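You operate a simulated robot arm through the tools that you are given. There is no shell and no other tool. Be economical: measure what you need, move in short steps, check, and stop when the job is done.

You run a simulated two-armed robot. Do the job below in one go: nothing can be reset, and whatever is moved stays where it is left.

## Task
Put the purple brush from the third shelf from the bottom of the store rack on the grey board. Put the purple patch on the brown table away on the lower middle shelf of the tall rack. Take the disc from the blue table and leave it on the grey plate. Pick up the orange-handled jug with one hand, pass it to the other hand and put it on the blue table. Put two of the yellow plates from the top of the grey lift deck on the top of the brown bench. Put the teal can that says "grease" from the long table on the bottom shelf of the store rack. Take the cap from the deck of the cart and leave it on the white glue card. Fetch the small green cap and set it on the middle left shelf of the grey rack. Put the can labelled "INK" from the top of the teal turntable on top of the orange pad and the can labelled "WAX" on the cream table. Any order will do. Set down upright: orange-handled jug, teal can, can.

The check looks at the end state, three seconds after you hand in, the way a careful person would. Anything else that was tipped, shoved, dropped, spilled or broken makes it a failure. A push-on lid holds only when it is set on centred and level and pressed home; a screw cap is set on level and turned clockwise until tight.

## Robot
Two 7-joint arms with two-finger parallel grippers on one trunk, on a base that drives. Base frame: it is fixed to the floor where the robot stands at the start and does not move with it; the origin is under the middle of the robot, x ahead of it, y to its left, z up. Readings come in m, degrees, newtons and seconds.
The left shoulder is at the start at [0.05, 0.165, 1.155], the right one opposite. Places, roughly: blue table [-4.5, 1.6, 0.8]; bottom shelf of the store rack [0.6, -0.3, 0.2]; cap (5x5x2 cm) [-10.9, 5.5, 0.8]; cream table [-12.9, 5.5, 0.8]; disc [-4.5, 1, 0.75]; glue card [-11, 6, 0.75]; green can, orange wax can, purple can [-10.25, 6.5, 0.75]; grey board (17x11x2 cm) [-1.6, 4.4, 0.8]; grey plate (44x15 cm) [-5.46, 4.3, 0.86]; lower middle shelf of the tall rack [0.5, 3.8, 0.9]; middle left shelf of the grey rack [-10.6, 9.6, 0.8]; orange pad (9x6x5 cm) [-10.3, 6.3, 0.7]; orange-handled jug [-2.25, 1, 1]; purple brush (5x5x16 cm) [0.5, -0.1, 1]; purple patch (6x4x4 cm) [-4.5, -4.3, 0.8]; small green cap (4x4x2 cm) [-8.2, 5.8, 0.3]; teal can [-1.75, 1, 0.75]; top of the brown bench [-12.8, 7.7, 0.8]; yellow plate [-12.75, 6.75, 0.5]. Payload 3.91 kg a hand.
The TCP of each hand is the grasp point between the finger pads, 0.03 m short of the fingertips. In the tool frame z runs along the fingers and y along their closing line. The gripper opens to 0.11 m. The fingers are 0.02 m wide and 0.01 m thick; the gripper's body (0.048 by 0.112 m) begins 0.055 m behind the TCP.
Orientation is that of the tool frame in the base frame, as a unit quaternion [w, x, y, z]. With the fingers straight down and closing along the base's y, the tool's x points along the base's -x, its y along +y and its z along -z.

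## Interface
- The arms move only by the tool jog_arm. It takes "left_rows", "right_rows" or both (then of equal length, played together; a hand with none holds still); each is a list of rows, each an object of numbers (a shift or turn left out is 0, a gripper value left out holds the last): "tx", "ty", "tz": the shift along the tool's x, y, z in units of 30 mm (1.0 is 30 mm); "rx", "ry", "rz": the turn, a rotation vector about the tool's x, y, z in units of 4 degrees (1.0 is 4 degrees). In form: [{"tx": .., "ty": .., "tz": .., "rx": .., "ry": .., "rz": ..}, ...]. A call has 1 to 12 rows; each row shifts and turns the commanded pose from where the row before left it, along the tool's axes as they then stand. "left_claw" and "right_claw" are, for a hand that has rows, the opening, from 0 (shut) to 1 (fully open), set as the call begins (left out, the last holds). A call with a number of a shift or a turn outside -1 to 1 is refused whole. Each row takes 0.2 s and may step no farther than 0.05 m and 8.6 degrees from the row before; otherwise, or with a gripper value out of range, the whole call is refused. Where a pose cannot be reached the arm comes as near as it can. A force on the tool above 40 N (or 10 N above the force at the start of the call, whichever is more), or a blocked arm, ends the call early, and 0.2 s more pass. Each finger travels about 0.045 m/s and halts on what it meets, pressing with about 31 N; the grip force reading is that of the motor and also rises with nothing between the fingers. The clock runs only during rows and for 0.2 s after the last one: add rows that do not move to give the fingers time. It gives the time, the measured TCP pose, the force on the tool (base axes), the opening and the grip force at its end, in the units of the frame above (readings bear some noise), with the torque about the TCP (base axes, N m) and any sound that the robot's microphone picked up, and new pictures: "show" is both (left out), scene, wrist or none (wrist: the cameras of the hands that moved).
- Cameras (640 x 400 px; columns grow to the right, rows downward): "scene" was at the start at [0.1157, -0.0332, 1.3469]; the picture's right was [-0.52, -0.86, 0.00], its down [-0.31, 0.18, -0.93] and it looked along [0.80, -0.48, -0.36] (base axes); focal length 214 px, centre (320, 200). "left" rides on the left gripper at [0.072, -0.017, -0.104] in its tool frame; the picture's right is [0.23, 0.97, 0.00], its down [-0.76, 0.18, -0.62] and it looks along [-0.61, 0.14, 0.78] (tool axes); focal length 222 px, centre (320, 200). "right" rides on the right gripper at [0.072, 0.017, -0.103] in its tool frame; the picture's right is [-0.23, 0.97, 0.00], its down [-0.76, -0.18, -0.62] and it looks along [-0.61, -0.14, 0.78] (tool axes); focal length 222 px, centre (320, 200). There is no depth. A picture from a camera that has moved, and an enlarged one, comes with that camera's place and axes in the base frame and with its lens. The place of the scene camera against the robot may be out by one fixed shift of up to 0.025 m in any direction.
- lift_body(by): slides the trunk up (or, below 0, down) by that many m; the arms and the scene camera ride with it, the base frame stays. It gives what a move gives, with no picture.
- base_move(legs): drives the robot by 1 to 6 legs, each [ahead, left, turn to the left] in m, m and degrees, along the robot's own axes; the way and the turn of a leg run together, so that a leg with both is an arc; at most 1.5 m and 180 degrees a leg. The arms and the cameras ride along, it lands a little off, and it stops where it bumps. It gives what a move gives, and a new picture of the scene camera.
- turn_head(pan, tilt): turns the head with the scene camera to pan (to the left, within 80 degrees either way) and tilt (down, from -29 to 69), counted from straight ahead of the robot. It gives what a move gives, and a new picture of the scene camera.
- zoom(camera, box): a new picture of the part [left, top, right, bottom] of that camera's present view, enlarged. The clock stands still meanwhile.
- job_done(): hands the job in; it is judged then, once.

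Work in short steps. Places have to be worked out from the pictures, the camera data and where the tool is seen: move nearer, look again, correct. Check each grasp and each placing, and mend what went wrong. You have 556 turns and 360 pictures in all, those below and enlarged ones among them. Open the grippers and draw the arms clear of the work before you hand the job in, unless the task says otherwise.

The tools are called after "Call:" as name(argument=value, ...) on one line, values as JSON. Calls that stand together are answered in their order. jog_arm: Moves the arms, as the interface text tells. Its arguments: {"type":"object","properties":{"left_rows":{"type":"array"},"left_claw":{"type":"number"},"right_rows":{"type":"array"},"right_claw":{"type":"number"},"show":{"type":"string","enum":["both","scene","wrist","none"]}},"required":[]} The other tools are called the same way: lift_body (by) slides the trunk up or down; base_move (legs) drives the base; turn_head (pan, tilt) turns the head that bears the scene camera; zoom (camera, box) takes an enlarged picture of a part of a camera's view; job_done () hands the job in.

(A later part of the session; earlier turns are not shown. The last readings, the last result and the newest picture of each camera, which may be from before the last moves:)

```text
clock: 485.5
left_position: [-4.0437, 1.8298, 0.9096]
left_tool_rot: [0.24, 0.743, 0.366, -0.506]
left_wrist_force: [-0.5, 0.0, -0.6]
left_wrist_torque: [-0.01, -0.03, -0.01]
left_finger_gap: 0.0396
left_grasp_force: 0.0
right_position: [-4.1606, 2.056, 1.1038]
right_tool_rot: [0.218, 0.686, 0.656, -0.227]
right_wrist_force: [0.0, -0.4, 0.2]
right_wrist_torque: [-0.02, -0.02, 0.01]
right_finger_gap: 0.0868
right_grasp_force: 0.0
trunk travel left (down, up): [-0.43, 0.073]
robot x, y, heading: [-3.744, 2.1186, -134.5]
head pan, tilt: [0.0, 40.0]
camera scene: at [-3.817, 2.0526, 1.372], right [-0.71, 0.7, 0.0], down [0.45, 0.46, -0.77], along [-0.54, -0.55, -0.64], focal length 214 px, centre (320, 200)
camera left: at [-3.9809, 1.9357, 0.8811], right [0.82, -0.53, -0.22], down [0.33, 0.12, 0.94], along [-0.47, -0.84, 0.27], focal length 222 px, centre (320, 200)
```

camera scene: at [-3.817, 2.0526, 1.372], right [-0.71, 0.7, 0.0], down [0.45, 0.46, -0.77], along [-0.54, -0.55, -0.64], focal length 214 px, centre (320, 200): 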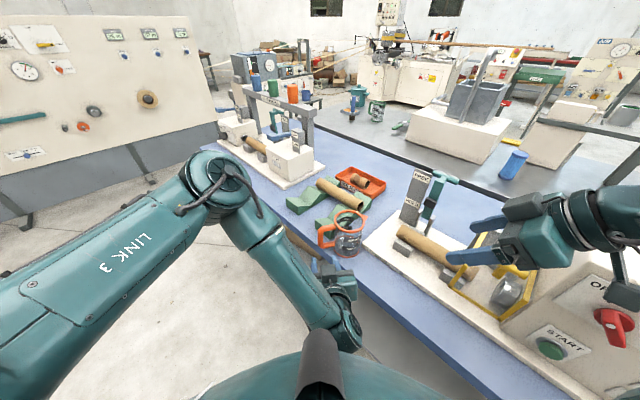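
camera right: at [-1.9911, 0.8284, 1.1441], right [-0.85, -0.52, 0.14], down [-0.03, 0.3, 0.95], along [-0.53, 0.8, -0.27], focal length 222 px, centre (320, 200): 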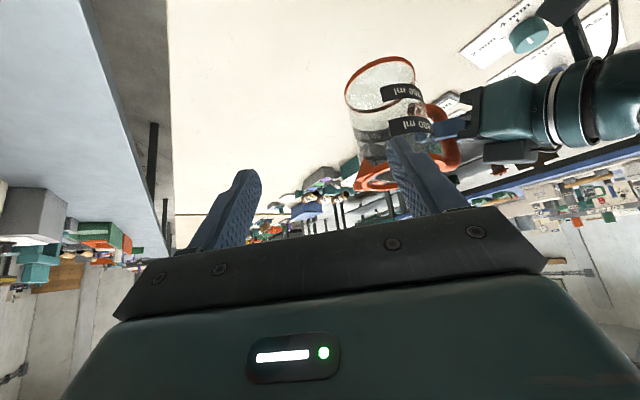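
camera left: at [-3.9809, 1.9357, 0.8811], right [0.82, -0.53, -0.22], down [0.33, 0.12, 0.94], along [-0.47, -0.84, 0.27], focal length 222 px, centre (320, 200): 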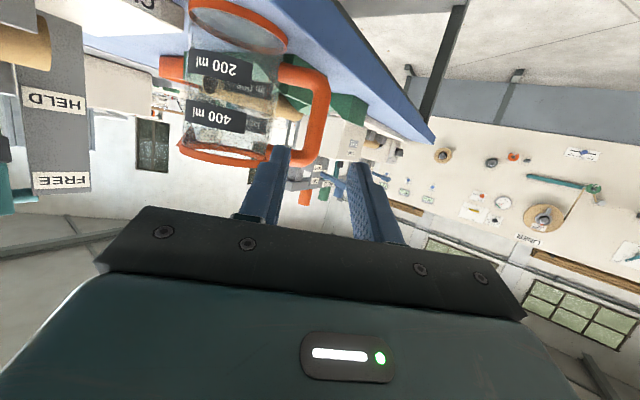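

The jug stands on the table. I'll back away and verify.

Call:
base_move(legs=[[-0.3, 0, 0]])

Call:
zoom(camera="scene", box=[260, 130, 420, 230])

```text
clock: 487.5
left_position: [-3.8372, 2.0413, 0.9086]
left_tool_rot: [0.24, 0.743, 0.365, -0.507]
left_wrist_force: [0.4, 0.3, 0.3]
left_wrist_torque: [0.02, -0.01, 0.03]
left_finger_gap: 0.0395
left_grasp_force: 0.1
right_position: [-3.9539, 2.2671, 1.1036]
right_tool_rot: [0.217, 0.685, 0.657, -0.228]
right_wrist_force: [0.0, -0.3, 0.5]
right_wrist_torque: [0.03, 0.01, -0.01]
right_finger_gap: 0.0871
right_grasp_force: 0.0
trunk travel left (down, up): [-0.43, 0.073]
robot x, y, heading: [-3.5374, 2.3251, -134.3]
head pan, tilt: [0.0, 40.0]
camera scene: at [-3.6104, 2.2636, 1.3721], right [-0.72, 0.7, 0.0], down [0.45, 0.46, -0.77], along [-0.54, -0.55, -0.64], focal length 214 px, centre (320, 200)
```

scene: 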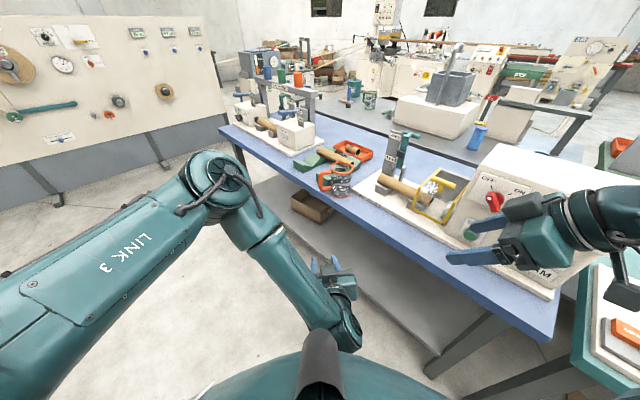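

```text
4.00 times, centred on (340, 180) of scene
camera zoom: at [-3.6104, 2.2636, 1.3721], right [-0.72, 0.7, 0.0], down [0.45, 0.46, -0.77], along [-0.54, -0.55, -0.64], focal length 858 px, centre (240, 280)
```

zoom: 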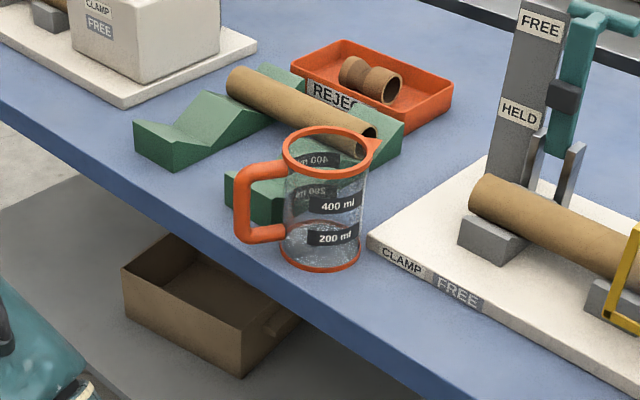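

The jug is upright and fully on the table. Now for the disc at (-4.5, 1.0): I'll move south facing west and look.

Call:
base_move(legs=[[0, 0, -45.7], [0, 1.3, 0]])

Call:
zoom(camera="scene", box=[160, 60, 480, 260])

```text
clock: 501.1
left_position: [-3.9455, 1.0508, 0.9085]
left_tool_rot: [0.028, 0.827, 0.053, -0.559]
left_wrist_force: [-0.7, 0.2, -0.2]
left_wrist_torque: [-0.01, 0.01, -0.03]
left_finger_gap: 0.0396
left_grasp_force: 0.0
right_position: [-3.8662, 1.2937, 1.1032]
right_tool_rot: [0.113, 0.885, 0.344, -0.293]
right_wrist_force: [0.2, -1.0, -0.1]
right_wrist_torque: [0.02, -0.03, 0.0]
right_finger_gap: 0.0869
right_grasp_force: 0.1
trunk travel left (down, up): [-0.43, 0.073]
robot x, y, heading: [-3.5321, 1.0442, -179.3]
head pan, tilt: [0.0, 40.0]
camera scene: at [-3.6349, 1.0575, 1.372], right [-0.01, 1.0, 0.0], down [0.64, 0.01, -0.77], along [-0.77, -0.01, -0.64], focal length 214 px, centre (320, 200)
```

scene: 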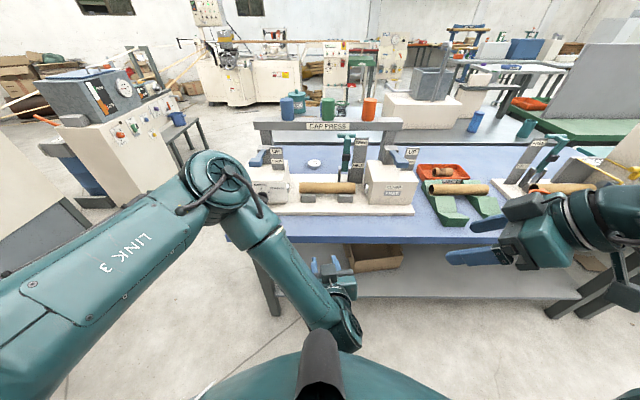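

```text
2.00 times, centred on (320, 160) of scene
camera zoom: at [-3.6349, 1.0575, 1.372], right [-0.01, 1.0, 0.0], down [0.64, 0.01, -0.77], along [-0.77, -0.01, -0.64], focal length 429 px, centre (320, 280)
```

zoom: 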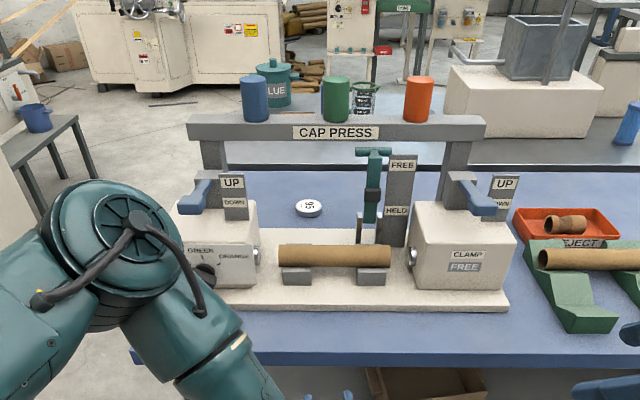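

The disc, labelled 56, lies behind the clamp at about (-4.62, 1.02), too far from the east side. I'll reach it from the south end of the table. First I'll steepen the left hand again, then drive round.

Call:
jog_arm(left_rows=[{"ry": 1}, {"ry": 1}, {"ry": 1}, {"ry": 1}, {"ry": 1}, {"ry": 1}, {"ry": 1}, {"ry": 1}, {"ry": 1}], left_claw=0.85, show="none")

Call:
base_move(legs=[[0, 0.85, 0], [1.0, 0, 0], [0, 0, -90]])

Call:
turn_head(pan=0, tilt=35)

```text
clock: 503.1
left_position: [-3.9442, 1.0515, 0.9082]
left_tool_rot: [0.01, 0.959, 0.058, -0.276]
left_wrist_force: [-0.3, 0.9, 0.4]
left_wrist_torque: [0.01, -0.01, -0.02]
left_finger_gap: 0.0936
left_grasp_force: 0.1
right_position: [-3.8667, 1.2942, 1.1039]
right_tool_rot: [0.114, 0.885, 0.344, -0.293]
right_wrist_force: [0.4, -0.3, 0.6]
right_wrist_torque: [0.01, -0.02, 0.02]
right_finger_gap: 0.0869
right_grasp_force: 0.1
trunk travel left (down, up): [-0.43, 0.073]
robot x, y, heading: [-3.5279, 1.0446, -179.5]
head pan, tilt: [0.0, 40.0]
```

```text
clock: 519.4
left_position: [-4.4924, 0.621, 0.9085]
left_tool_rot: [-0.19, 0.713, -0.645, -0.2]
left_wrist_force: [0.3, -0.4, 0.3]
left_wrist_torque: [0.01, -0.03, 0.01]
left_finger_gap: 0.0935
left_grasp_force: 0.1
right_position: [-4.253, 0.5381, 1.1043]
right_tool_rot: [-0.129, 0.865, -0.391, -0.286]
right_wrist_force: [0.4, 0.6, -0.1]
right_wrist_torque: [0.01, -0.01, 0.03]
right_finger_gap: 0.087
right_grasp_force: 0.1
trunk travel left (down, up): [-0.43, 0.073]
robot x, y, heading: [-4.511, 0.2066, 89.5]
head pan, tilt: [0.0, 40.0]
camera scene: at [-4.5014, 0.334, 1.372], right [1.0, -0.01, 0.0], down [-0.01, -0.64, -0.77], along [0.01, 0.77, -0.64], focal length 214 px, centre (320, 200)
```

scene: 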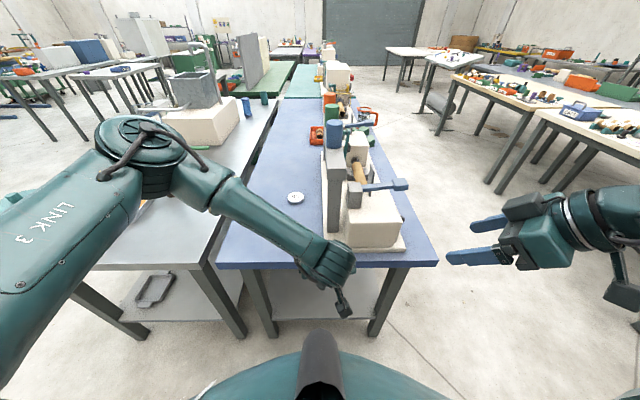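

```text
clock: 520.1
left_position: [-4.4929, 0.6207, 0.9086]
left_tool_rot: [-0.19, 0.713, -0.645, -0.2]
left_wrist_force: [-0.4, 0.8, -0.1]
left_wrist_torque: [0.01, 0.01, 0.0]
left_finger_gap: 0.0935
left_grasp_force: 0.0
right_position: [-4.2522, 0.5384, 1.1033]
right_tool_rot: [-0.129, 0.865, -0.392, -0.285]
right_wrist_force: [-0.1, -0.6, -0.2]
right_wrist_torque: [0.0, -0.02, -0.01]
right_finger_gap: 0.0871
right_grasp_force: 0.1
trunk travel left (down, up): [-0.43, 0.073]
robot x, y, heading: [-4.5093, 0.2072, 89.5]
head pan, tilt: [0.0, 35.0]
camera scene: at [-4.5014, 0.3371, 1.3795], right [1.0, -0.01, 0.0], down [-0.01, -0.57, -0.82], along [0.01, 0.82, -0.57], focal length 214 px, centre (320, 200)
```

scene: 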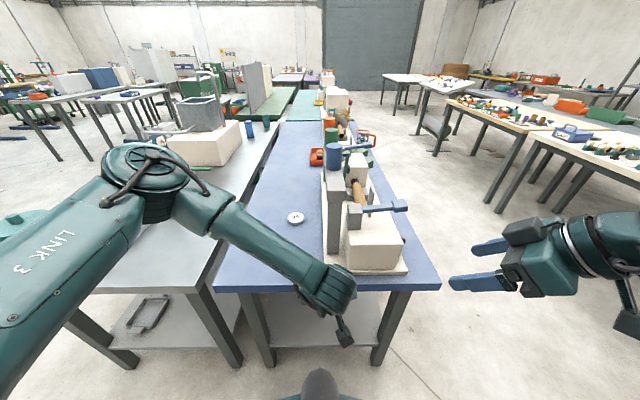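

The disc is in open space west of the press beam at about (-4.60, 1.04). I'll shift left 0.11, then move ahead 0.2.

Call:
base_move(legs=[[0, 0.11, 0.4], [0.2, 0, 0]])

Call:
jog_arm(left_rows=[{"tx": -0.855, "tz": 0.505}, {"tx": -0.855, "tz": 0.505}, {"tx": -0.855, "tz": 0.505}, {}], show="wrist")

```text
clock: 522.9
left_position: [-4.6046, 0.8225, 0.9081]
left_tool_rot: [-0.19, 0.715, -0.642, -0.201]
left_wrist_force: [-0.6, 0.1, -0.5]
left_wrist_torque: [-0.01, 0.03, 0.01]
left_finger_gap: 0.0934
left_grasp_force: 0.0
right_position: [-4.3644, 0.7415, 1.104]
right_tool_rot: [-0.129, 0.866, -0.389, -0.287]
right_wrist_force: [0.2, 0.7, 0.3]
right_wrist_torque: [-0.02, -0.01, 0.0]
right_finger_gap: 0.087
right_grasp_force: 0.0
trunk travel left (down, up): [-0.43, 0.073]
robot x, y, heading: [-4.6192, 0.4042, 89.9]
head pan, tilt: [0.0, 35.0]
camera scene: at [-4.612, 0.5388, 1.3795], right [1.0, -0.01, 0.0], down [0.0, -0.57, -0.82], along [0.0, 0.82, -0.57], focal length 214 px, centre (320, 200)
```

scene: 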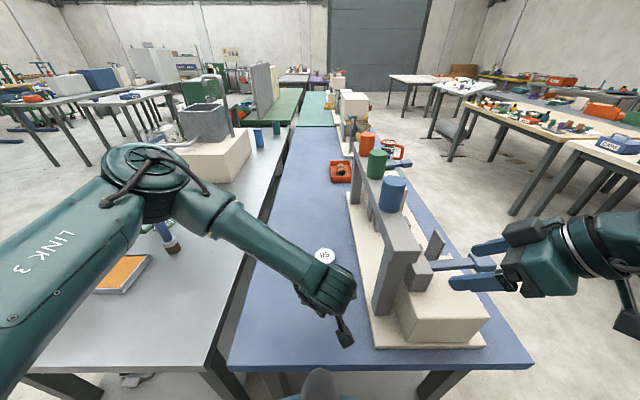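

```text
clock: 523.9
left_position: [-4.6144, 0.9104, 0.9115]
left_tool_rot: [-0.189, 0.715, -0.643, -0.201]
left_wrist_force: [0.0, 0.2, -0.4]
left_wrist_torque: [0.03, 0.03, -0.01]
left_finger_gap: 0.0933
left_grasp_force: 0.0
right_position: [-4.3628, 0.7408, 1.1033]
right_tool_rot: [-0.129, 0.866, -0.388, -0.286]
right_wrist_force: [0.7, 0.0, 0.2]
right_wrist_torque: [-0.01, 0.02, 0.02]
right_finger_gap: 0.0868
right_grasp_force: 0.2
trunk travel left (down, up): [-0.43, 0.073]
robot x, y, heading: [-4.6234, 0.4083, 89.6]
head pan, tilt: [0.0, 35.0]
camera left: at [-4.585, 0.7936, 0.9615], right [-0.95, -0.29, -0.13], down [-0.22, 0.29, 0.93], along [-0.23, 0.91, -0.34], focal length 222 px, centre (320, 200)
```

left: 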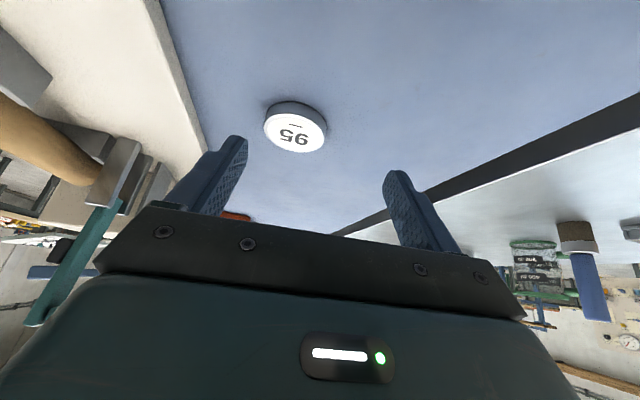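

The disc is 7–8 cm across at about (-4.602, 1.03). I'll open fully, move above it and look again.

Call:
jog_arm(left_rows=[{"tx": -0.855, "tz": 0.505, "ty": -0.15}, {"tx": -0.855, "tz": 0.505, "ty": -0.15}, {"tx": -0.855, "tz": 0.505, "ty": -0.15}, {}], left_claw=1, show="wrist")

```text
clock: 524.9
left_position: [-4.6105, 0.9994, 0.9133]
left_tool_rot: [-0.19, 0.715, -0.642, -0.201]
left_wrist_force: [0.6, -0.2, -1.2]
left_wrist_torque: [-0.01, -0.02, -0.01]
left_finger_gap: 0.1103
left_grasp_force: 0.1
right_position: [-4.3639, 0.7403, 1.1029]
right_tool_rot: [-0.129, 0.866, -0.389, -0.286]
right_wrist_force: [-0.7, 0.0, 0.2]
right_wrist_torque: [0.0, -0.02, 0.03]
right_finger_gap: 0.0868
right_grasp_force: 0.0
trunk travel left (down, up): [-0.43, 0.073]
robot x, y, heading: [-4.6178, 0.4048, 89.6]
head pan, tilt: [0.0, 35.0]
camera left: at [-4.5817, 0.8836, 0.9629], right [-0.95, -0.29, -0.13], down [-0.22, 0.29, 0.93], along [-0.23, 0.91, -0.34], focal length 222 px, centre (320, 200)
```

left: 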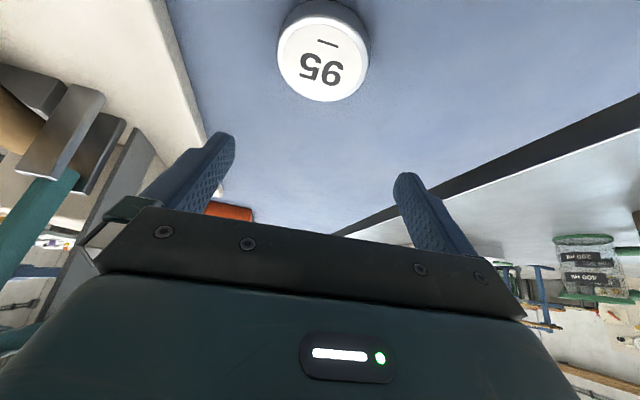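

Triangulated, the disc centre is (-4.599, 0.999), its top is at z 0.815 and the diameter is 6.5 cm. I'll descend over it.

Call:
jog_arm(left_rows=[{"tx": 0.42, "ty": -0.11, "tz": 0.56}, {"tx": 0.42, "ty": -0.11, "tz": 0.56}, {"tx": 0.42, "ty": -0.11, "tz": 0.56}, {"tx": 0.3, "tz": 0.4}, {}], show="wrist")

```text
clock: 526.1
left_position: [-4.5996, 0.9957, 0.8352]
left_tool_rot: [-0.19, 0.715, -0.642, -0.202]
left_wrist_force: [-0.2, -0.4, -0.7]
left_wrist_torque: [0.01, 0.01, 0.02]
left_finger_gap: 0.1101
left_grasp_force: 0.1
right_position: [-4.3651, 0.7412, 1.104]
right_tool_rot: [-0.129, 0.866, -0.388, -0.287]
right_wrist_force: [0.2, 0.0, -0.5]
right_wrist_torque: [0.01, 0.0, -0.03]
right_finger_gap: 0.0866
right_grasp_force: 0.1
trunk travel left (down, up): [-0.43, 0.073]
robot x, y, heading: [-4.6216, 0.4087, 89.9]
head pan, tilt: [0.0, 35.0]
camera left: at [-4.5701, 0.8805, 0.8855], right [-0.95, -0.29, -0.13], down [-0.22, 0.29, 0.93], along [-0.23, 0.91, -0.34], focal length 222 px, centre (320, 200)
```

left: 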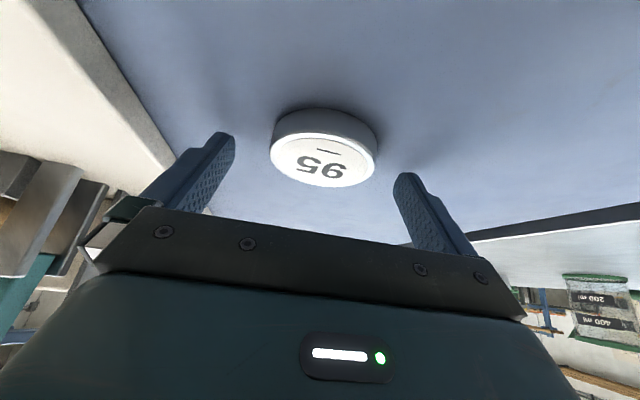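

Call:
jog_arm(left_rows=[{"tx": 0.07, "tz": 0.115, "ty": 0.02}, {"tx": 0.07, "tz": 0.115}, {}], show="none")

Call:
jog_arm(left_rows=[{}, {}, {}, {}, {}], left_claw=0, show="wrist")

```text
clock: 526.9
left_position: [-4.5989, 0.9955, 0.8325]
left_tool_rot: [-0.191, 0.714, -0.641, -0.205]
left_wrist_force: [-2.0, -6.1, 26.7]
left_wrist_torque: [-0.16, 1.62, 0.64]
left_finger_gap: 0.1102
left_grasp_force: 0.0
right_position: [-4.3636, 0.7385, 1.1047]
right_tool_rot: [-0.13, 0.866, -0.388, -0.287]
right_wrist_force: [-0.3, -0.3, -0.3]
right_wrist_torque: [-0.03, -0.02, 0.02]
right_finger_gap: 0.0868
right_grasp_force: 0.0
trunk travel left (down, up): [-0.43, 0.073]
robot x, y, heading: [-4.6208, 0.4036, 89.7]
head pan, tilt: [0.0, 35.0]
```

```text
clock: 527.4
left_position: [-4.6066, 0.9983, 0.83]
left_tool_rot: [-0.187, 0.717, -0.638, -0.21]
left_wrist_force: [-9.4, -14.7, 24.5]
left_wrist_torque: [-0.33, 2.06, 0.91]
left_finger_gap: 0.0766
left_grasp_force: 6.8
right_position: [-4.3643, 0.7381, 1.1039]
right_tool_rot: [-0.13, 0.866, -0.389, -0.287]
right_wrist_force: [0.5, -0.1, 0.7]
right_wrist_torque: [0.0, -0.02, 0.0]
right_finger_gap: 0.0868
right_grasp_force: 0.1
trunk travel left (down, up): [-0.43, 0.073]
robot x, y, heading: [-4.617, 0.403, 89.8]
head pan, tilt: [0.0, 35.0]
stopped in row 2 (left hand): the force on the tool passed its limit at 42 N (the readings are from after the stop); the commanded pose is now the measured one
camera left: at [-4.5758, 0.8816, 0.8795], right [-0.95, -0.3, -0.12], down [-0.21, 0.28, 0.94], along [-0.25, 0.91, -0.33], focal length 222 px, centre (320, 200)
```

left: 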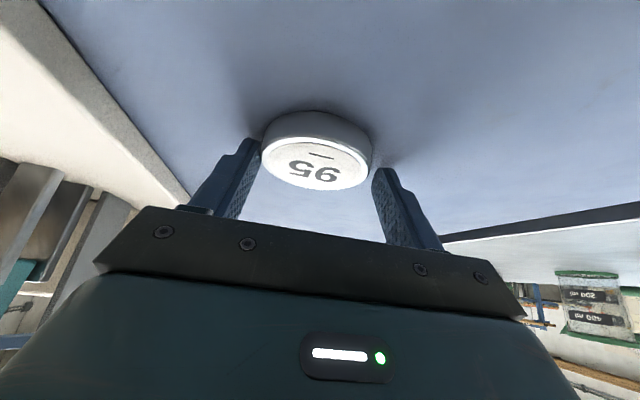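

The fingertips pressed on the table. I'll raise a few mm, recentre and close again.

Call:
jog_arm(left_rows=[{"tx": -0.14, "tz": -0.23, "ty": -0.1}, {"ty": -0.1}, {}, {}, {}, {}], left_claw=0, show="wrist")

```text
clock: 528.8
left_position: [-4.5988, 0.9982, 0.8352]
left_tool_rot: [-0.187, 0.716, -0.639, -0.208]
left_wrist_force: [-0.3, 0.4, -1.6]
left_wrist_torque: [0.0, -0.02, -0.04]
left_finger_gap: 0.0667
left_grasp_force: 31.0
right_position: [-4.3645, 0.7423, 1.1037]
right_tool_rot: [-0.129, 0.866, -0.389, -0.287]
right_wrist_force: [-0.7, -0.6, -0.2]
right_wrist_torque: [0.01, 0.04, 0.03]
right_finger_gap: 0.0868
right_grasp_force: 0.1
trunk travel left (down, up): [-0.43, 0.073]
robot x, y, heading: [-4.6168, 0.4034, 89.7]
head pan, tilt: [0.0, 35.0]
camera left: at [-4.5686, 0.8825, 0.8851], right [-0.95, -0.3, -0.12], down [-0.21, 0.29, 0.93], along [-0.24, 0.91, -0.34], focal length 222 px, centre (320, 200)
```

left: 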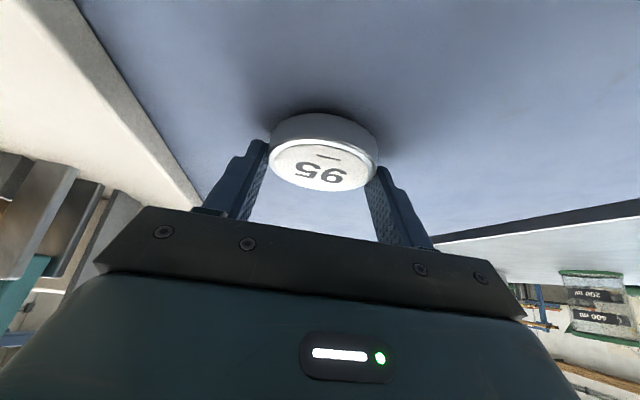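

It's gripped (gap 6.7 cm). I'll lift.

Call:
jog_arm(left_rows=[{"tx": -0.26, "tz": -0.43}, {"tx": -0.53, "tz": -0.847}, {"tx": -0.53, "tz": -0.847}, {"tx": -0.53, "tz": -0.847}, {"tx": -0.53, "tz": -0.847}], show="wrist")

```text
clock: 530.0
left_position: [-4.6004, 0.9979, 0.972]
left_tool_rot: [-0.187, 0.715, -0.641, -0.207]
left_wrist_force: [-0.4, -0.2, -1.5]
left_wrist_torque: [-0.02, 0.01, -0.02]
left_finger_gap: 0.0669
left_grasp_force: 31.4
right_position: [-4.3632, 0.7405, 1.1047]
right_tool_rot: [-0.129, 0.866, -0.388, -0.286]
right_wrist_force: [-0.3, -0.1, 0.2]
right_wrist_torque: [0.0, -0.01, -0.01]
right_finger_gap: 0.0869
right_grasp_force: 0.1
trunk travel left (down, up): [-0.43, 0.073]
robot x, y, heading: [-4.6197, 0.4093, 89.3]
head pan, tilt: [0.0, 35.0]
camera left: at [-4.5701, 0.8818, 1.0214], right [-0.95, -0.3, -0.12], down [-0.21, 0.29, 0.93], along [-0.24, 0.91, -0.34], focal length 222 px, centre (320, 200)
```

left: 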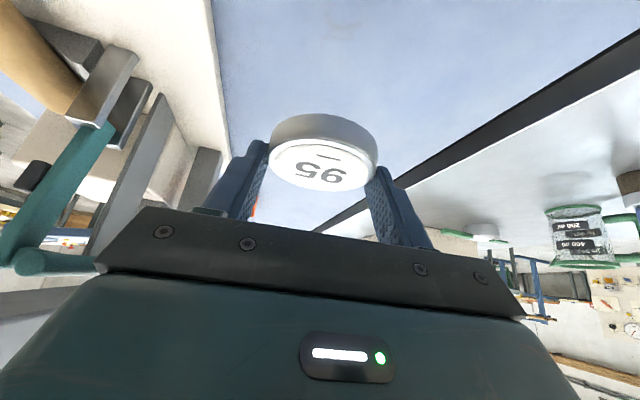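

The disc is held. I'll head for the grey plate at (-5.46, 4.3): back out, slide east to the lane at x≈-3.5 and drive north.

Call:
base_move(legs=[[-0.34, 0, 0], [0, -1.15, 0], [1.5, 0, 0], [1.5, 0, 0], [0.3, 0, 0]])

Call:
turn_head(pan=50, tilt=15)

```text
clock: 557.6
left_position: [-3.412, 3.9194, 0.971]
left_tool_rot: [-0.19, 0.709, -0.647, -0.205]
left_wrist_force: [0.1, -0.2, -1.4]
left_wrist_torque: [-0.04, -0.02, -0.04]
left_finger_gap: 0.0663
left_grasp_force: 30.8
right_position: [-3.1815, 3.658, 1.103]
right_tool_rot: [-0.131, 0.862, -0.397, -0.285]
right_wrist_force: [0.3, 0.8, -0.7]
right_wrist_torque: [-0.02, 0.01, -0.02]
right_finger_gap: 0.0869
right_grasp_force: 0.0
trunk travel left (down, up): [-0.43, 0.073]
robot x, y, heading: [-3.4438, 3.3252, 88.5]
head pan, tilt: [0.0, 35.0]
camera scene: at [-3.4338, 3.4607, 1.3795], right [1.0, -0.02, 0.0], down [-0.01, -0.57, -0.82], along [0.02, 0.82, -0.57], focal length 214 px, centre (320, 200)
```

scene: 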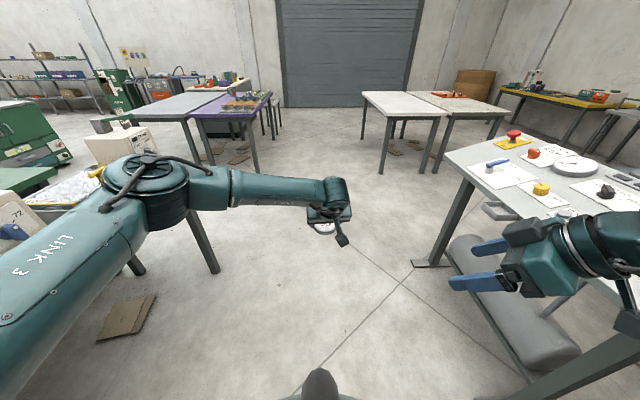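

```text
clock: 558.8
left_position: [-3.4127, 3.9185, 0.9722]
left_tool_rot: [-0.189, 0.709, -0.648, -0.206]
left_wrist_force: [0.2, 0.6, -0.7]
left_wrist_torque: [0.01, 0.0, 0.03]
left_finger_gap: 0.0666
left_grasp_force: 31.0
right_position: [-3.183, 3.6579, 1.1041]
right_tool_rot: [-0.131, 0.863, -0.396, -0.286]
right_wrist_force: [0.1, 0.6, 0.2]
right_wrist_torque: [0.01, 0.01, -0.03]
right_finger_gap: 0.0868
right_grasp_force: 0.1
trunk travel left (down, up): [-0.43, 0.073]
robot x, y, heading: [-3.4462, 3.3298, 88.7]
head pan, tilt: [50.0, 15.0]
camera scene: at [-3.506, 3.4338, 1.4115], right [0.66, 0.75, 0.0], down [0.19, -0.17, -0.97], along [-0.72, 0.64, -0.26], focal length 214 px, centre (320, 200)
```

scene: 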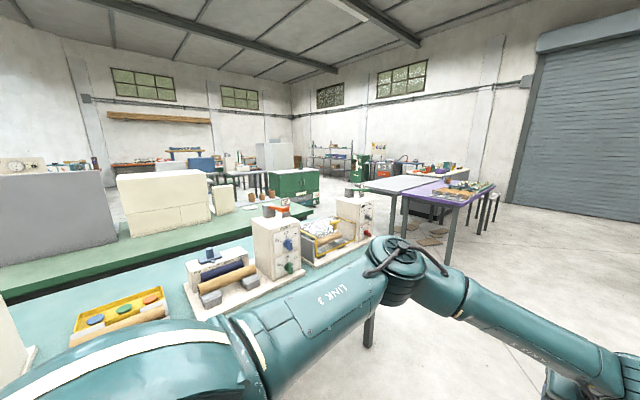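

Call:
zoom(camera="scene", box=[110, 160, 370, 320])

```text
2.46 times, centred on (240, 240) of scene
camera zoom: at [-3.506, 3.4338, 1.4115], right [0.66, 0.75, 0.0], down [0.19, -0.17, -0.97], along [-0.72, 0.64, -0.26], focal length 528 px, centre (517, 102)
```

zoom: 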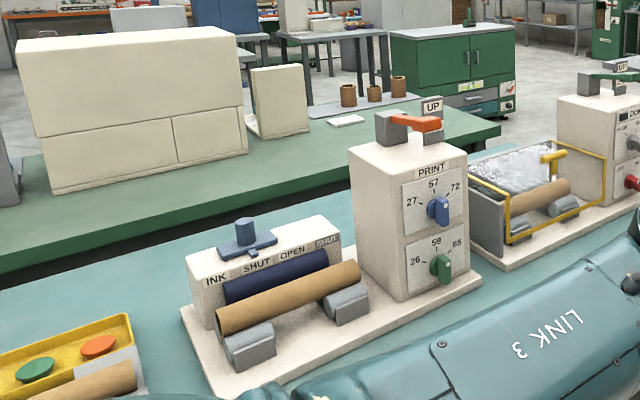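

The grey plate is on the dark-green table behind, with three brown rings on it, near that table's north end at y≈4.6. I'll go around to the north side: drive north, turn to face south, then slide west.

Call:
base_move(legs=[[1.5, 0, 0], [0.5, 0, 0], [0, 0, 180], [0, -1.3, 0]])

Call:
turn_head(pan=-45, tilt=25)

```text
clock: 587.5
left_position: [-4.7485, 4.7759, 0.9722]
left_tool_rot: [0.204, 0.653, 0.704, -0.191]
left_wrist_force: [0.4, 0.0, -1.0]
left_wrist_torque: [-0.01, -0.02, 0.01]
left_finger_gap: 0.0665
left_grasp_force: 31.0
right_position: [-4.9734, 5.043, 1.1025]
right_tool_rot: [0.283, 0.405, 0.859, -0.134]
right_wrist_force: [-0.4, 0.4, -0.8]
right_wrist_torque: [0.0, -0.01, 0.02]
right_finger_gap: 0.087
right_grasp_force: 0.0
trunk travel left (down, up): [-0.43, 0.073]
robot x, y, heading: [-4.7099, 5.3635, -92.7]
head pan, tilt: [50.0, 15.0]
camera scene: at [-4.6324, 5.2908, 1.4115], right [-0.67, -0.74, 0.0], down [-0.19, 0.17, -0.97], along [0.71, -0.65, -0.26], focal length 214 px, centre (320, 200)
```

scene: 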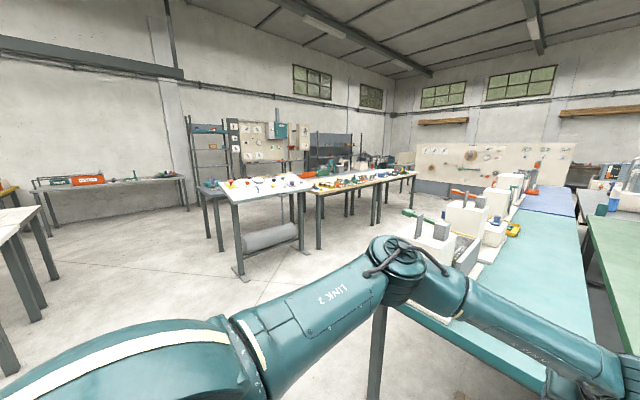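

```text
clock: 589.2
left_position: [-4.7475, 4.777, 0.9716]
left_tool_rot: [0.203, 0.653, 0.705, -0.189]
left_wrist_force: [0.3, 0.3, -0.6]
left_wrist_torque: [0.0, 0.02, -0.01]
left_finger_gap: 0.0664
left_grasp_force: 31.4
right_position: [-4.9741, 5.0426, 1.1025]
right_tool_rot: [0.285, 0.404, 0.859, -0.133]
right_wrist_force: [-0.1, 0.3, -0.1]
right_wrist_torque: [0.0, 0.02, 0.0]
right_finger_gap: 0.0867
right_grasp_force: 0.1
trunk travel left (down, up): [-0.43, 0.073]
robot x, y, heading: [-4.7066, 5.3681, -92.1]
head pan, tilt: [-45.0, 25.0]
camera scene: at [-4.7691, 5.2913, 1.3953], right [-0.68, 0.74, 0.0], down [0.31, 0.29, -0.91], along [-0.67, -0.61, -0.42], focal length 214 px, centre (320, 200)
```

scene: 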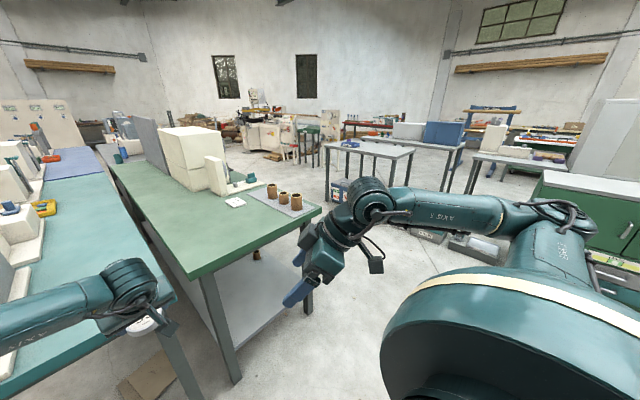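

Call:
zoom(camera="scene", box=[200, 165, 330, 245])

```text
4.92 times, centred on (265, 205) of scene
camera zoom: at [-4.7691, 5.2913, 1.3953], right [-0.68, 0.74, 0.0], down [0.31, 0.29, -0.91], along [-0.67, -0.61, -0.42], focal length 1056 px, centre (591, 175)
```

zoom: 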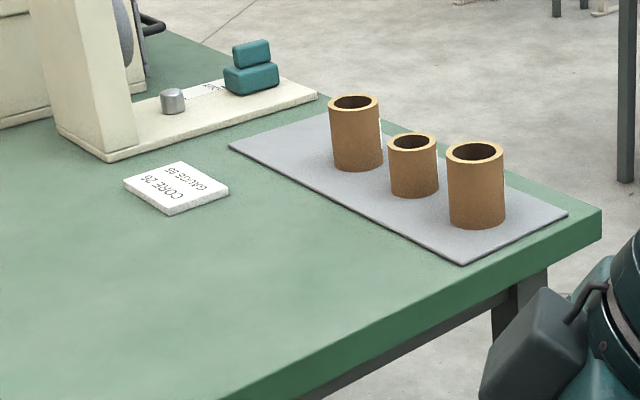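

The plate's free part is its south end: the rings sit at y≈4.28, 4.39 and 4.50. I'll go round to the west side and approach facing east with the target at ≈(-5.455, 4.17).

Call:
base_move(legs=[[0, -1.5, 2], [0.05, -0.1, 0], [0, 0, 90.5], [0, -1.1, 0]])

Call:
turn_head(pan=0, tilt=35)

```text
clock: 617.0
left_position: [-5.7085, 4.2245, 0.9708]
left_tool_rot: [0.279, -0.053, 0.959, 0.015]
left_wrist_force: [-1.2, -0.3, -0.9]
left_wrist_torque: [0.02, 0.02, 0.02]
left_finger_gap: 0.0664
left_grasp_force: 31.6
right_position: [-5.9652, 3.99, 1.1046]
right_tool_rot: [0.294, -0.337, 0.888, 0.112]
right_wrist_force: [0.4, -0.4, 0.4]
right_wrist_torque: [0.0, 0.02, 0.03]
right_finger_gap: 0.0868
right_grasp_force: 0.2
trunk travel left (down, up): [-0.43, 0.073]
robot x, y, heading: [-6.3019, 4.2469, -0.4]
head pan, tilt: [-45.0, 25.0]
camera scene: at [-6.1996, 4.1954, 1.3953], right [-0.71, -0.7, 0.0], down [-0.3, 0.3, -0.91], along [0.64, -0.65, -0.42], focal length 214 px, centre (320, 200)
```

scene: 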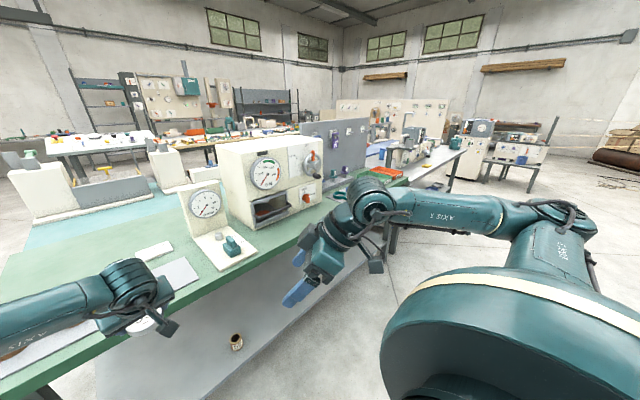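

```text
clock: 618.1
left_position: [-5.7076, 4.226, 0.9709]
left_tool_rot: [0.278, -0.053, 0.959, 0.014]
left_wrist_force: [-0.4, -0.1, -0.8]
left_wrist_torque: [0.02, -0.01, 0.03]
left_finger_gap: 0.0664
left_grasp_force: 31.0
right_position: [-5.9649, 3.9897, 1.104]
right_tool_rot: [0.293, -0.337, 0.888, 0.111]
right_wrist_force: [-0.2, -0.1, -0.5]
right_wrist_torque: [0.04, 0.0, 0.03]
right_finger_gap: 0.0869
right_grasp_force: 0.0
trunk travel left (down, up): [-0.43, 0.073]
robot x, y, heading: [-6.3019, 4.2464, -0.2]
head pan, tilt: [0.0, 35.0]
camera scene: at [-6.1762, 4.2604, 1.3796], right [-0.01, -1.0, 0.0], down [-0.57, 0.0, -0.82], along [0.82, -0.01, -0.57], focal length 214 px, centre (320, 200)
```

scene: 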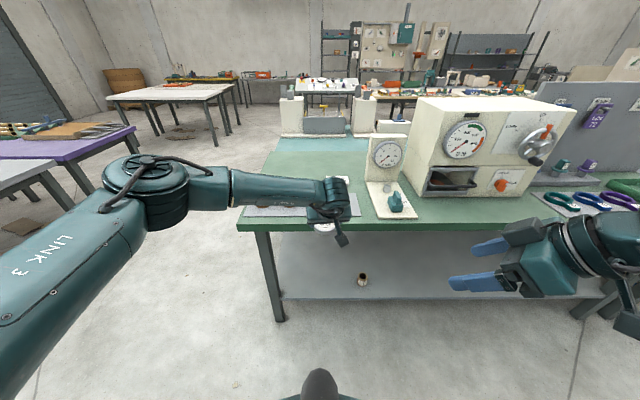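

Call:
jog_arm(left_rows=[{}], show="wrist")

```text
clock: 618.5
left_position: [-5.7066, 4.2253, 0.972]
left_tool_rot: [0.279, -0.053, 0.959, 0.014]
left_wrist_force: [0.7, 0.4, -0.8]
left_wrist_torque: [0.0, 0.0, 0.02]
left_finger_gap: 0.0662
left_grasp_force: 30.6
right_position: [-5.9666, 3.9905, 1.1033]
right_tool_rot: [0.293, -0.338, 0.888, 0.111]
right_wrist_force: [0.4, -0.3, 0.7]
right_wrist_torque: [-0.02, -0.04, 0.02]
right_finger_gap: 0.0869
right_grasp_force: 0.0
trunk travel left (down, up): [-0.43, 0.073]
robot x, y, heading: [-6.3019, 4.2433, -0.7]
head pan, tilt: [0.0, 35.0]
camera left: at [-5.8217, 4.1942, 1.021], right [-0.3, 0.95, -0.12], down [0.29, 0.21, 0.93], along [0.91, 0.24, -0.34], focal length 222 px, centre (320, 200)
```

left: 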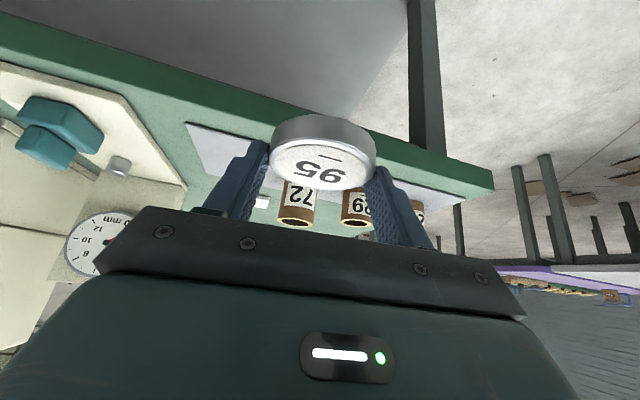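

The rings are confirmed (first ring centre y≈4.26) and the plate's south edge is at ≈4.088. I'll target y=4.15: slide right, then ahead.

Call:
base_move(legs=[[0, -0.076, 0.5], [0.243, 0, 0]])

Call:
jog_arm(left_rows=[{}], show="wrist")

```text
clock: 621.2
left_position: [-5.4676, 4.1571, 0.9716]
left_tool_rot: [0.278, -0.058, 0.959, 0.016]
left_wrist_force: [-0.2, -0.5, -2.5]
left_wrist_torque: [0.02, -0.02, 0.02]
left_finger_gap: 0.0661
left_grasp_force: 30.7
right_position: [-5.7228, 3.9188, 1.1025]
right_tool_rot: [0.293, -0.342, 0.885, 0.113]
right_wrist_force: [-0.5, -0.6, -0.7]
right_wrist_torque: [-0.01, 0.02, 0.02]
right_finger_gap: 0.0868
right_grasp_force: 0.1
trunk travel left (down, up): [-0.43, 0.073]
robot x, y, heading: [-6.0636, 4.1692, 0.2]
head pan, tilt: [0.0, 35.0]
camera scene: at [-5.936, 4.1858, 1.3795], right [0.01, -1.0, 0.0], down [-0.57, 0.0, -0.82], along [0.82, 0.0, -0.57], focal length 214 px, centre (320, 200)
```

scene: 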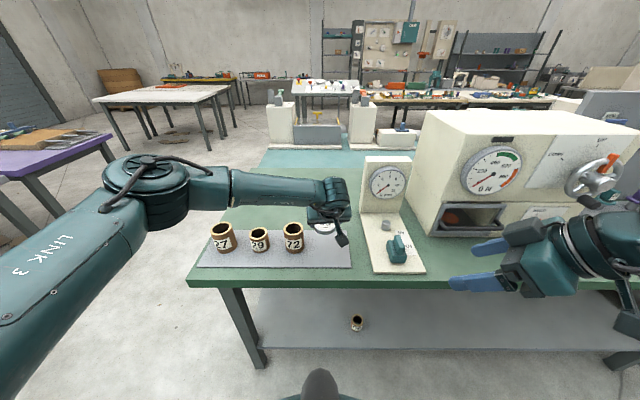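

```text
clock: 621.6
left_position: [-5.4673, 4.1574, 0.971]
left_tool_rot: [0.279, -0.057, 0.959, 0.016]
left_wrist_force: [-0.5, 0.3, -0.6]
left_wrist_torque: [-0.01, 0.02, 0.0]
left_finger_gap: 0.0662
left_grasp_force: 30.6
right_position: [-5.7223, 3.9189, 1.1026]
right_tool_rot: [0.293, -0.342, 0.886, 0.113]
right_wrist_force: [0.0, -0.2, 0.5]
right_wrist_torque: [0.01, 0.0, 0.01]
right_finger_gap: 0.0869
right_grasp_force: 0.0
trunk travel left (down, up): [-0.43, 0.073]
robot x, y, heading: [-6.0579, 4.1736, 0.6]
head pan, tilt: [0.0, 35.0]
camera left: at [-5.5816, 4.1241, 1.0207], right [-0.31, 0.94, -0.12], down [0.29, 0.22, 0.93], along [0.91, 0.25, -0.34], focal length 222 px, centre (320, 200)
```

left: 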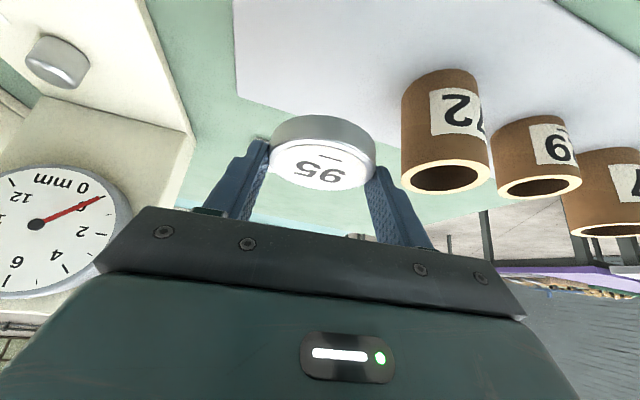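

The landing spot is good, with the ring about 1.4 cm away. I'll nudge 1 cm south and lower.

Call:
jog_arm(left_rows=[{"tx": 0.53, "ty": -0.2, "tz": 0.847}, {"tx": 0.53, "ty": -0.2, "tz": 0.847}, {"tx": 0.13, "tz": 0.21}, {}], show="wrist")

```text
clock: 622.6
left_position: [-5.4673, 4.1442, 0.9041]
left_tool_rot: [0.278, -0.058, 0.959, 0.016]
left_wrist_force: [0.5, 0.3, -1.4]
left_wrist_torque: [0.02, -0.04, -0.01]
left_finger_gap: 0.0663
left_grasp_force: 31.2
right_position: [-5.723, 3.9176, 1.103]
right_tool_rot: [0.292, -0.343, 0.886, 0.113]
right_wrist_force: [-0.7, 0.1, 0.3]
right_wrist_torque: [0.0, 0.0, -0.03]
right_finger_gap: 0.0868
right_grasp_force: 0.0
trunk travel left (down, up): [-0.43, 0.073]
robot x, y, heading: [-6.0615, 4.1726, 0.2]
head pan, tilt: [0.0, 35.0]
camera left: at [-5.5801, 4.1113, 0.9534], right [-0.31, 0.94, -0.12], down [0.29, 0.22, 0.93], along [0.91, 0.25, -0.34], focal length 222 px, centre (320, 200)
```

left: 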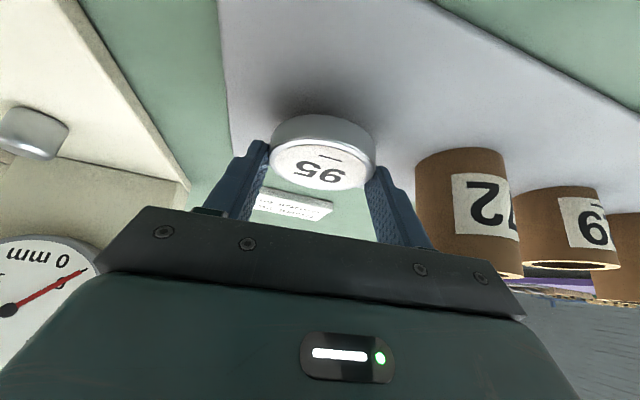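

Lowering in 4 mm steps to contact.

Call:
jog_arm(left_rows=[{"tx": 0.07, "tz": 0.113}, {"tx": 0.07, "tz": 0.113}, {"tx": 0.07, "tz": 0.113}, {"tx": 0.07, "tz": 0.113}], show="none")

```text
clock: 623.6
left_position: [-5.4656, 4.1429, 0.8886]
left_tool_rot: [0.278, -0.058, 0.959, 0.015]
left_wrist_force: [-0.4, 0.3, 0.7]
left_wrist_torque: [0.08, -0.06, 0.05]
left_finger_gap: 0.0661
left_grasp_force: 30.8
right_position: [-5.7239, 3.9191, 1.104]
right_tool_rot: [0.293, -0.342, 0.885, 0.113]
right_wrist_force: [0.7, -0.7, -0.1]
right_wrist_torque: [0.0, 0.01, 0.0]
right_finger_gap: 0.0868
right_grasp_force: 0.1
trunk travel left (down, up): [-0.43, 0.073]
robot x, y, heading: [-6.0614, 4.1699, 0.1]
head pan, tilt: [0.0, 35.0]
```

Call:
jog_arm(left_rows=[{"tx": 0.07, "tz": 0.113}, {}], show="none")

```text
clock: 624.2
left_position: [-5.4671, 4.1436, 0.8875]
left_tool_rot: [0.281, -0.059, 0.958, 0.015]
left_wrist_force: [-1.2, 0.3, 20.5]
left_wrist_torque: [0.26, 0.09, 0.06]
left_finger_gap: 0.066
left_grasp_force: 31.0
right_position: [-5.7245, 3.919, 1.1049]
right_tool_rot: [0.294, -0.343, 0.885, 0.112]
right_wrist_force: [0.4, 0.2, 0.2]
right_wrist_torque: [-0.01, 0.04, 0.0]
right_finger_gap: 0.0871
right_grasp_force: 0.1
trunk travel left (down, up): [-0.43, 0.073]
robot x, y, heading: [-6.0614, 4.1733, 0.4]
head pan, tilt: [0.0, 35.0]
```

It's in contact. I'll release modestly and rise.

Call:
jog_arm(left_rows=[{"tx": -0.03, "tz": -0.05}, {}, {}, {"tx": -0.26, "tz": -0.42}, {"tx": -0.53, "tz": -0.847}, {"tx": -0.53, "tz": -0.847}, {"tx": -0.53, "tz": -0.847}, {}], left_claw=0.78, show="wrist")

```text
clock: 626.0
left_position: [-5.467, 4.1444, 0.9919]
left_tool_rot: [0.277, -0.058, 0.959, 0.016]
left_wrist_force: [0.0, 0.5, 0.0]
left_wrist_torque: [-0.05, 0.0, -0.03]
left_finger_gap: 0.0859
left_grasp_force: 0.1
right_position: [-5.7226, 3.9193, 1.1031]
right_tool_rot: [0.293, -0.343, 0.885, 0.114]
right_wrist_force: [-0.1, -0.1, 0.1]
right_wrist_torque: [-0.02, 0.01, 0.02]
right_finger_gap: 0.0869
right_grasp_force: 0.1
trunk travel left (down, up): [-0.43, 0.073]
robot x, y, heading: [-6.0614, 4.169, 0.3]
head pan, tilt: [0.0, 35.0]
camera left: at [-5.5796, 4.1116, 1.0412], right [-0.31, 0.94, -0.12], down [0.29, 0.22, 0.93], along [0.91, 0.25, -0.34], focal length 222 px, centre (320, 200)
```

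left: 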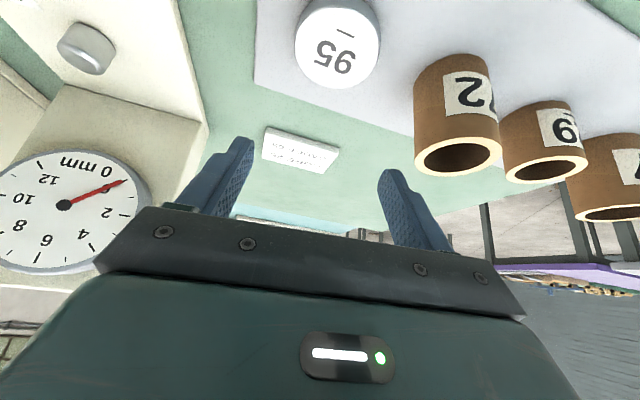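

The disc is on the plate. Now west for the remaining jobs: I'll back off and look in that direction.

Call:
base_move(legs=[[-0.4, 0, 0], [0, 0, 130]])

Call:
turn_head(pan=20, tilt=15)

Call:
turn_head(pan=-35, tilt=15)

```text
clock: 634.0
left_position: [-6.8304, 4.6376, 0.9916]
left_tool_rot: [-0.102, 0.895, -0.348, -0.259]
left_wrist_force: [-0.1, -0.7, 0.6]
left_wrist_torque: [-0.02, 0.0, 0.0]
left_finger_gap: 0.0859
left_grasp_force: 0.0
right_position: [-6.4939, 4.5889, 1.1039]
right_tool_rot: [-0.021, 0.948, -0.06, -0.313]
right_wrist_force: [-0.1, 1.5, -0.5]
right_wrist_torque: [0.01, 0.02, -0.01]
right_finger_gap: 0.0869
right_grasp_force: 0.1
trunk travel left (down, up): [-0.43, 0.073]
robot x, y, heading: [-6.4642, 4.1687, 130.3]
head pan, tilt: [0.0, 35.0]
camera scene: at [-6.5345, 4.2718, 1.3796], right [0.76, 0.65, 0.0], down [0.37, -0.43, -0.82], along [-0.54, 0.62, -0.57], focal length 214 px, centre (320, 200)
```

scene: 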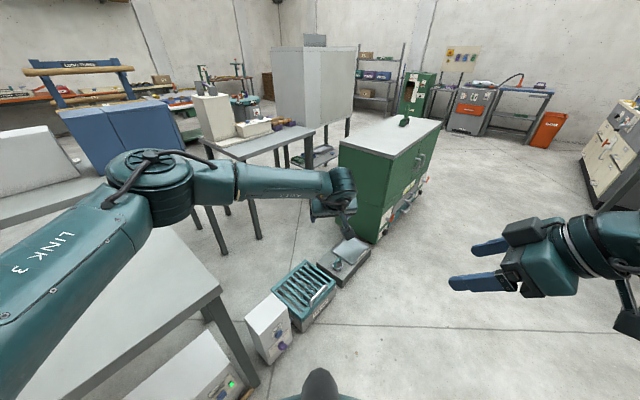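

```text
clock: 634.8
left_position: [-6.8314, 4.6375, 0.9915]
left_tool_rot: [-0.102, 0.895, -0.348, -0.26]
left_wrist_force: [0.5, -0.2, -1.0]
left_wrist_torque: [0.03, 0.01, -0.04]
left_finger_gap: 0.0858
left_grasp_force: 0.0
right_position: [-6.4935, 4.5883, 1.1034]
right_tool_rot: [-0.02, 0.948, -0.06, -0.313]
right_wrist_force: [-0.6, -0.1, -1.3]
right_wrist_torque: [0.0, -0.02, 0.0]
right_finger_gap: 0.0869
right_grasp_force: 0.1
trunk travel left (down, up): [-0.43, 0.073]
robot x, y, heading: [-6.465, 4.1689, 130.9]
head pan, tilt: [20.0, 15.0]
camera scene: at [-6.5584, 4.2508, 1.4115], right [0.49, 0.87, 0.0], down [0.23, -0.13, -0.97], along [-0.84, 0.47, -0.26], focal length 214 px, centre (320, 200)
```

scene: 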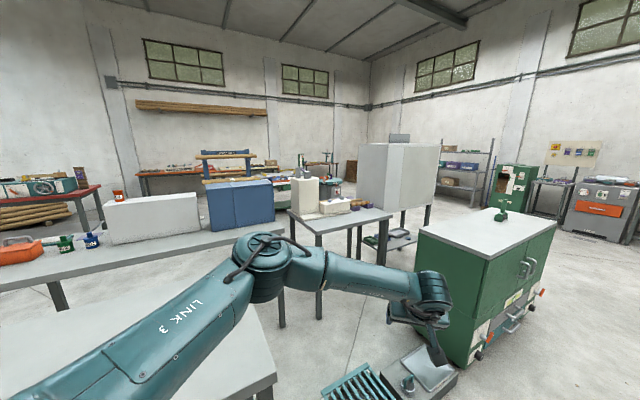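

```text
clock: 636.0
left_position: [-6.8317, 4.6376, 0.9913]
left_tool_rot: [-0.102, 0.895, -0.348, -0.26]
left_wrist_force: [-0.3, -0.5, -0.1]
left_wrist_torque: [-0.01, 0.01, 0.0]
left_finger_gap: 0.0857
left_grasp_force: 0.0
right_position: [-6.4927, 4.5885, 1.1046]
right_tool_rot: [-0.02, 0.948, -0.06, -0.313]
right_wrist_force: [0.0, -0.3, -1.2]
right_wrist_torque: [0.0, 0.0, 0.01]
right_finger_gap: 0.0869
right_grasp_force: 0.0
trunk travel left (down, up): [-0.43, 0.073]
robot x, y, heading: [-6.4618, 4.1693, 131.0]
head pan, tilt: [-35.0, 15.0]
camera scene: at [-6.4864, 4.298, 1.4116], right [0.99, 0.1, 0.0], down [0.03, -0.26, -0.97], along [-0.1, 0.96, -0.26], focal length 214 px, centre (320, 200)
```

scene: 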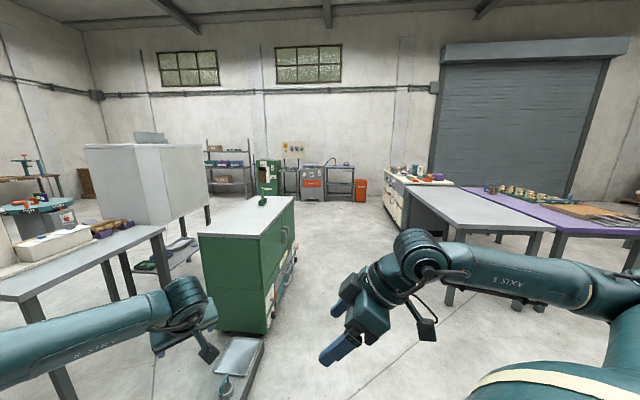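

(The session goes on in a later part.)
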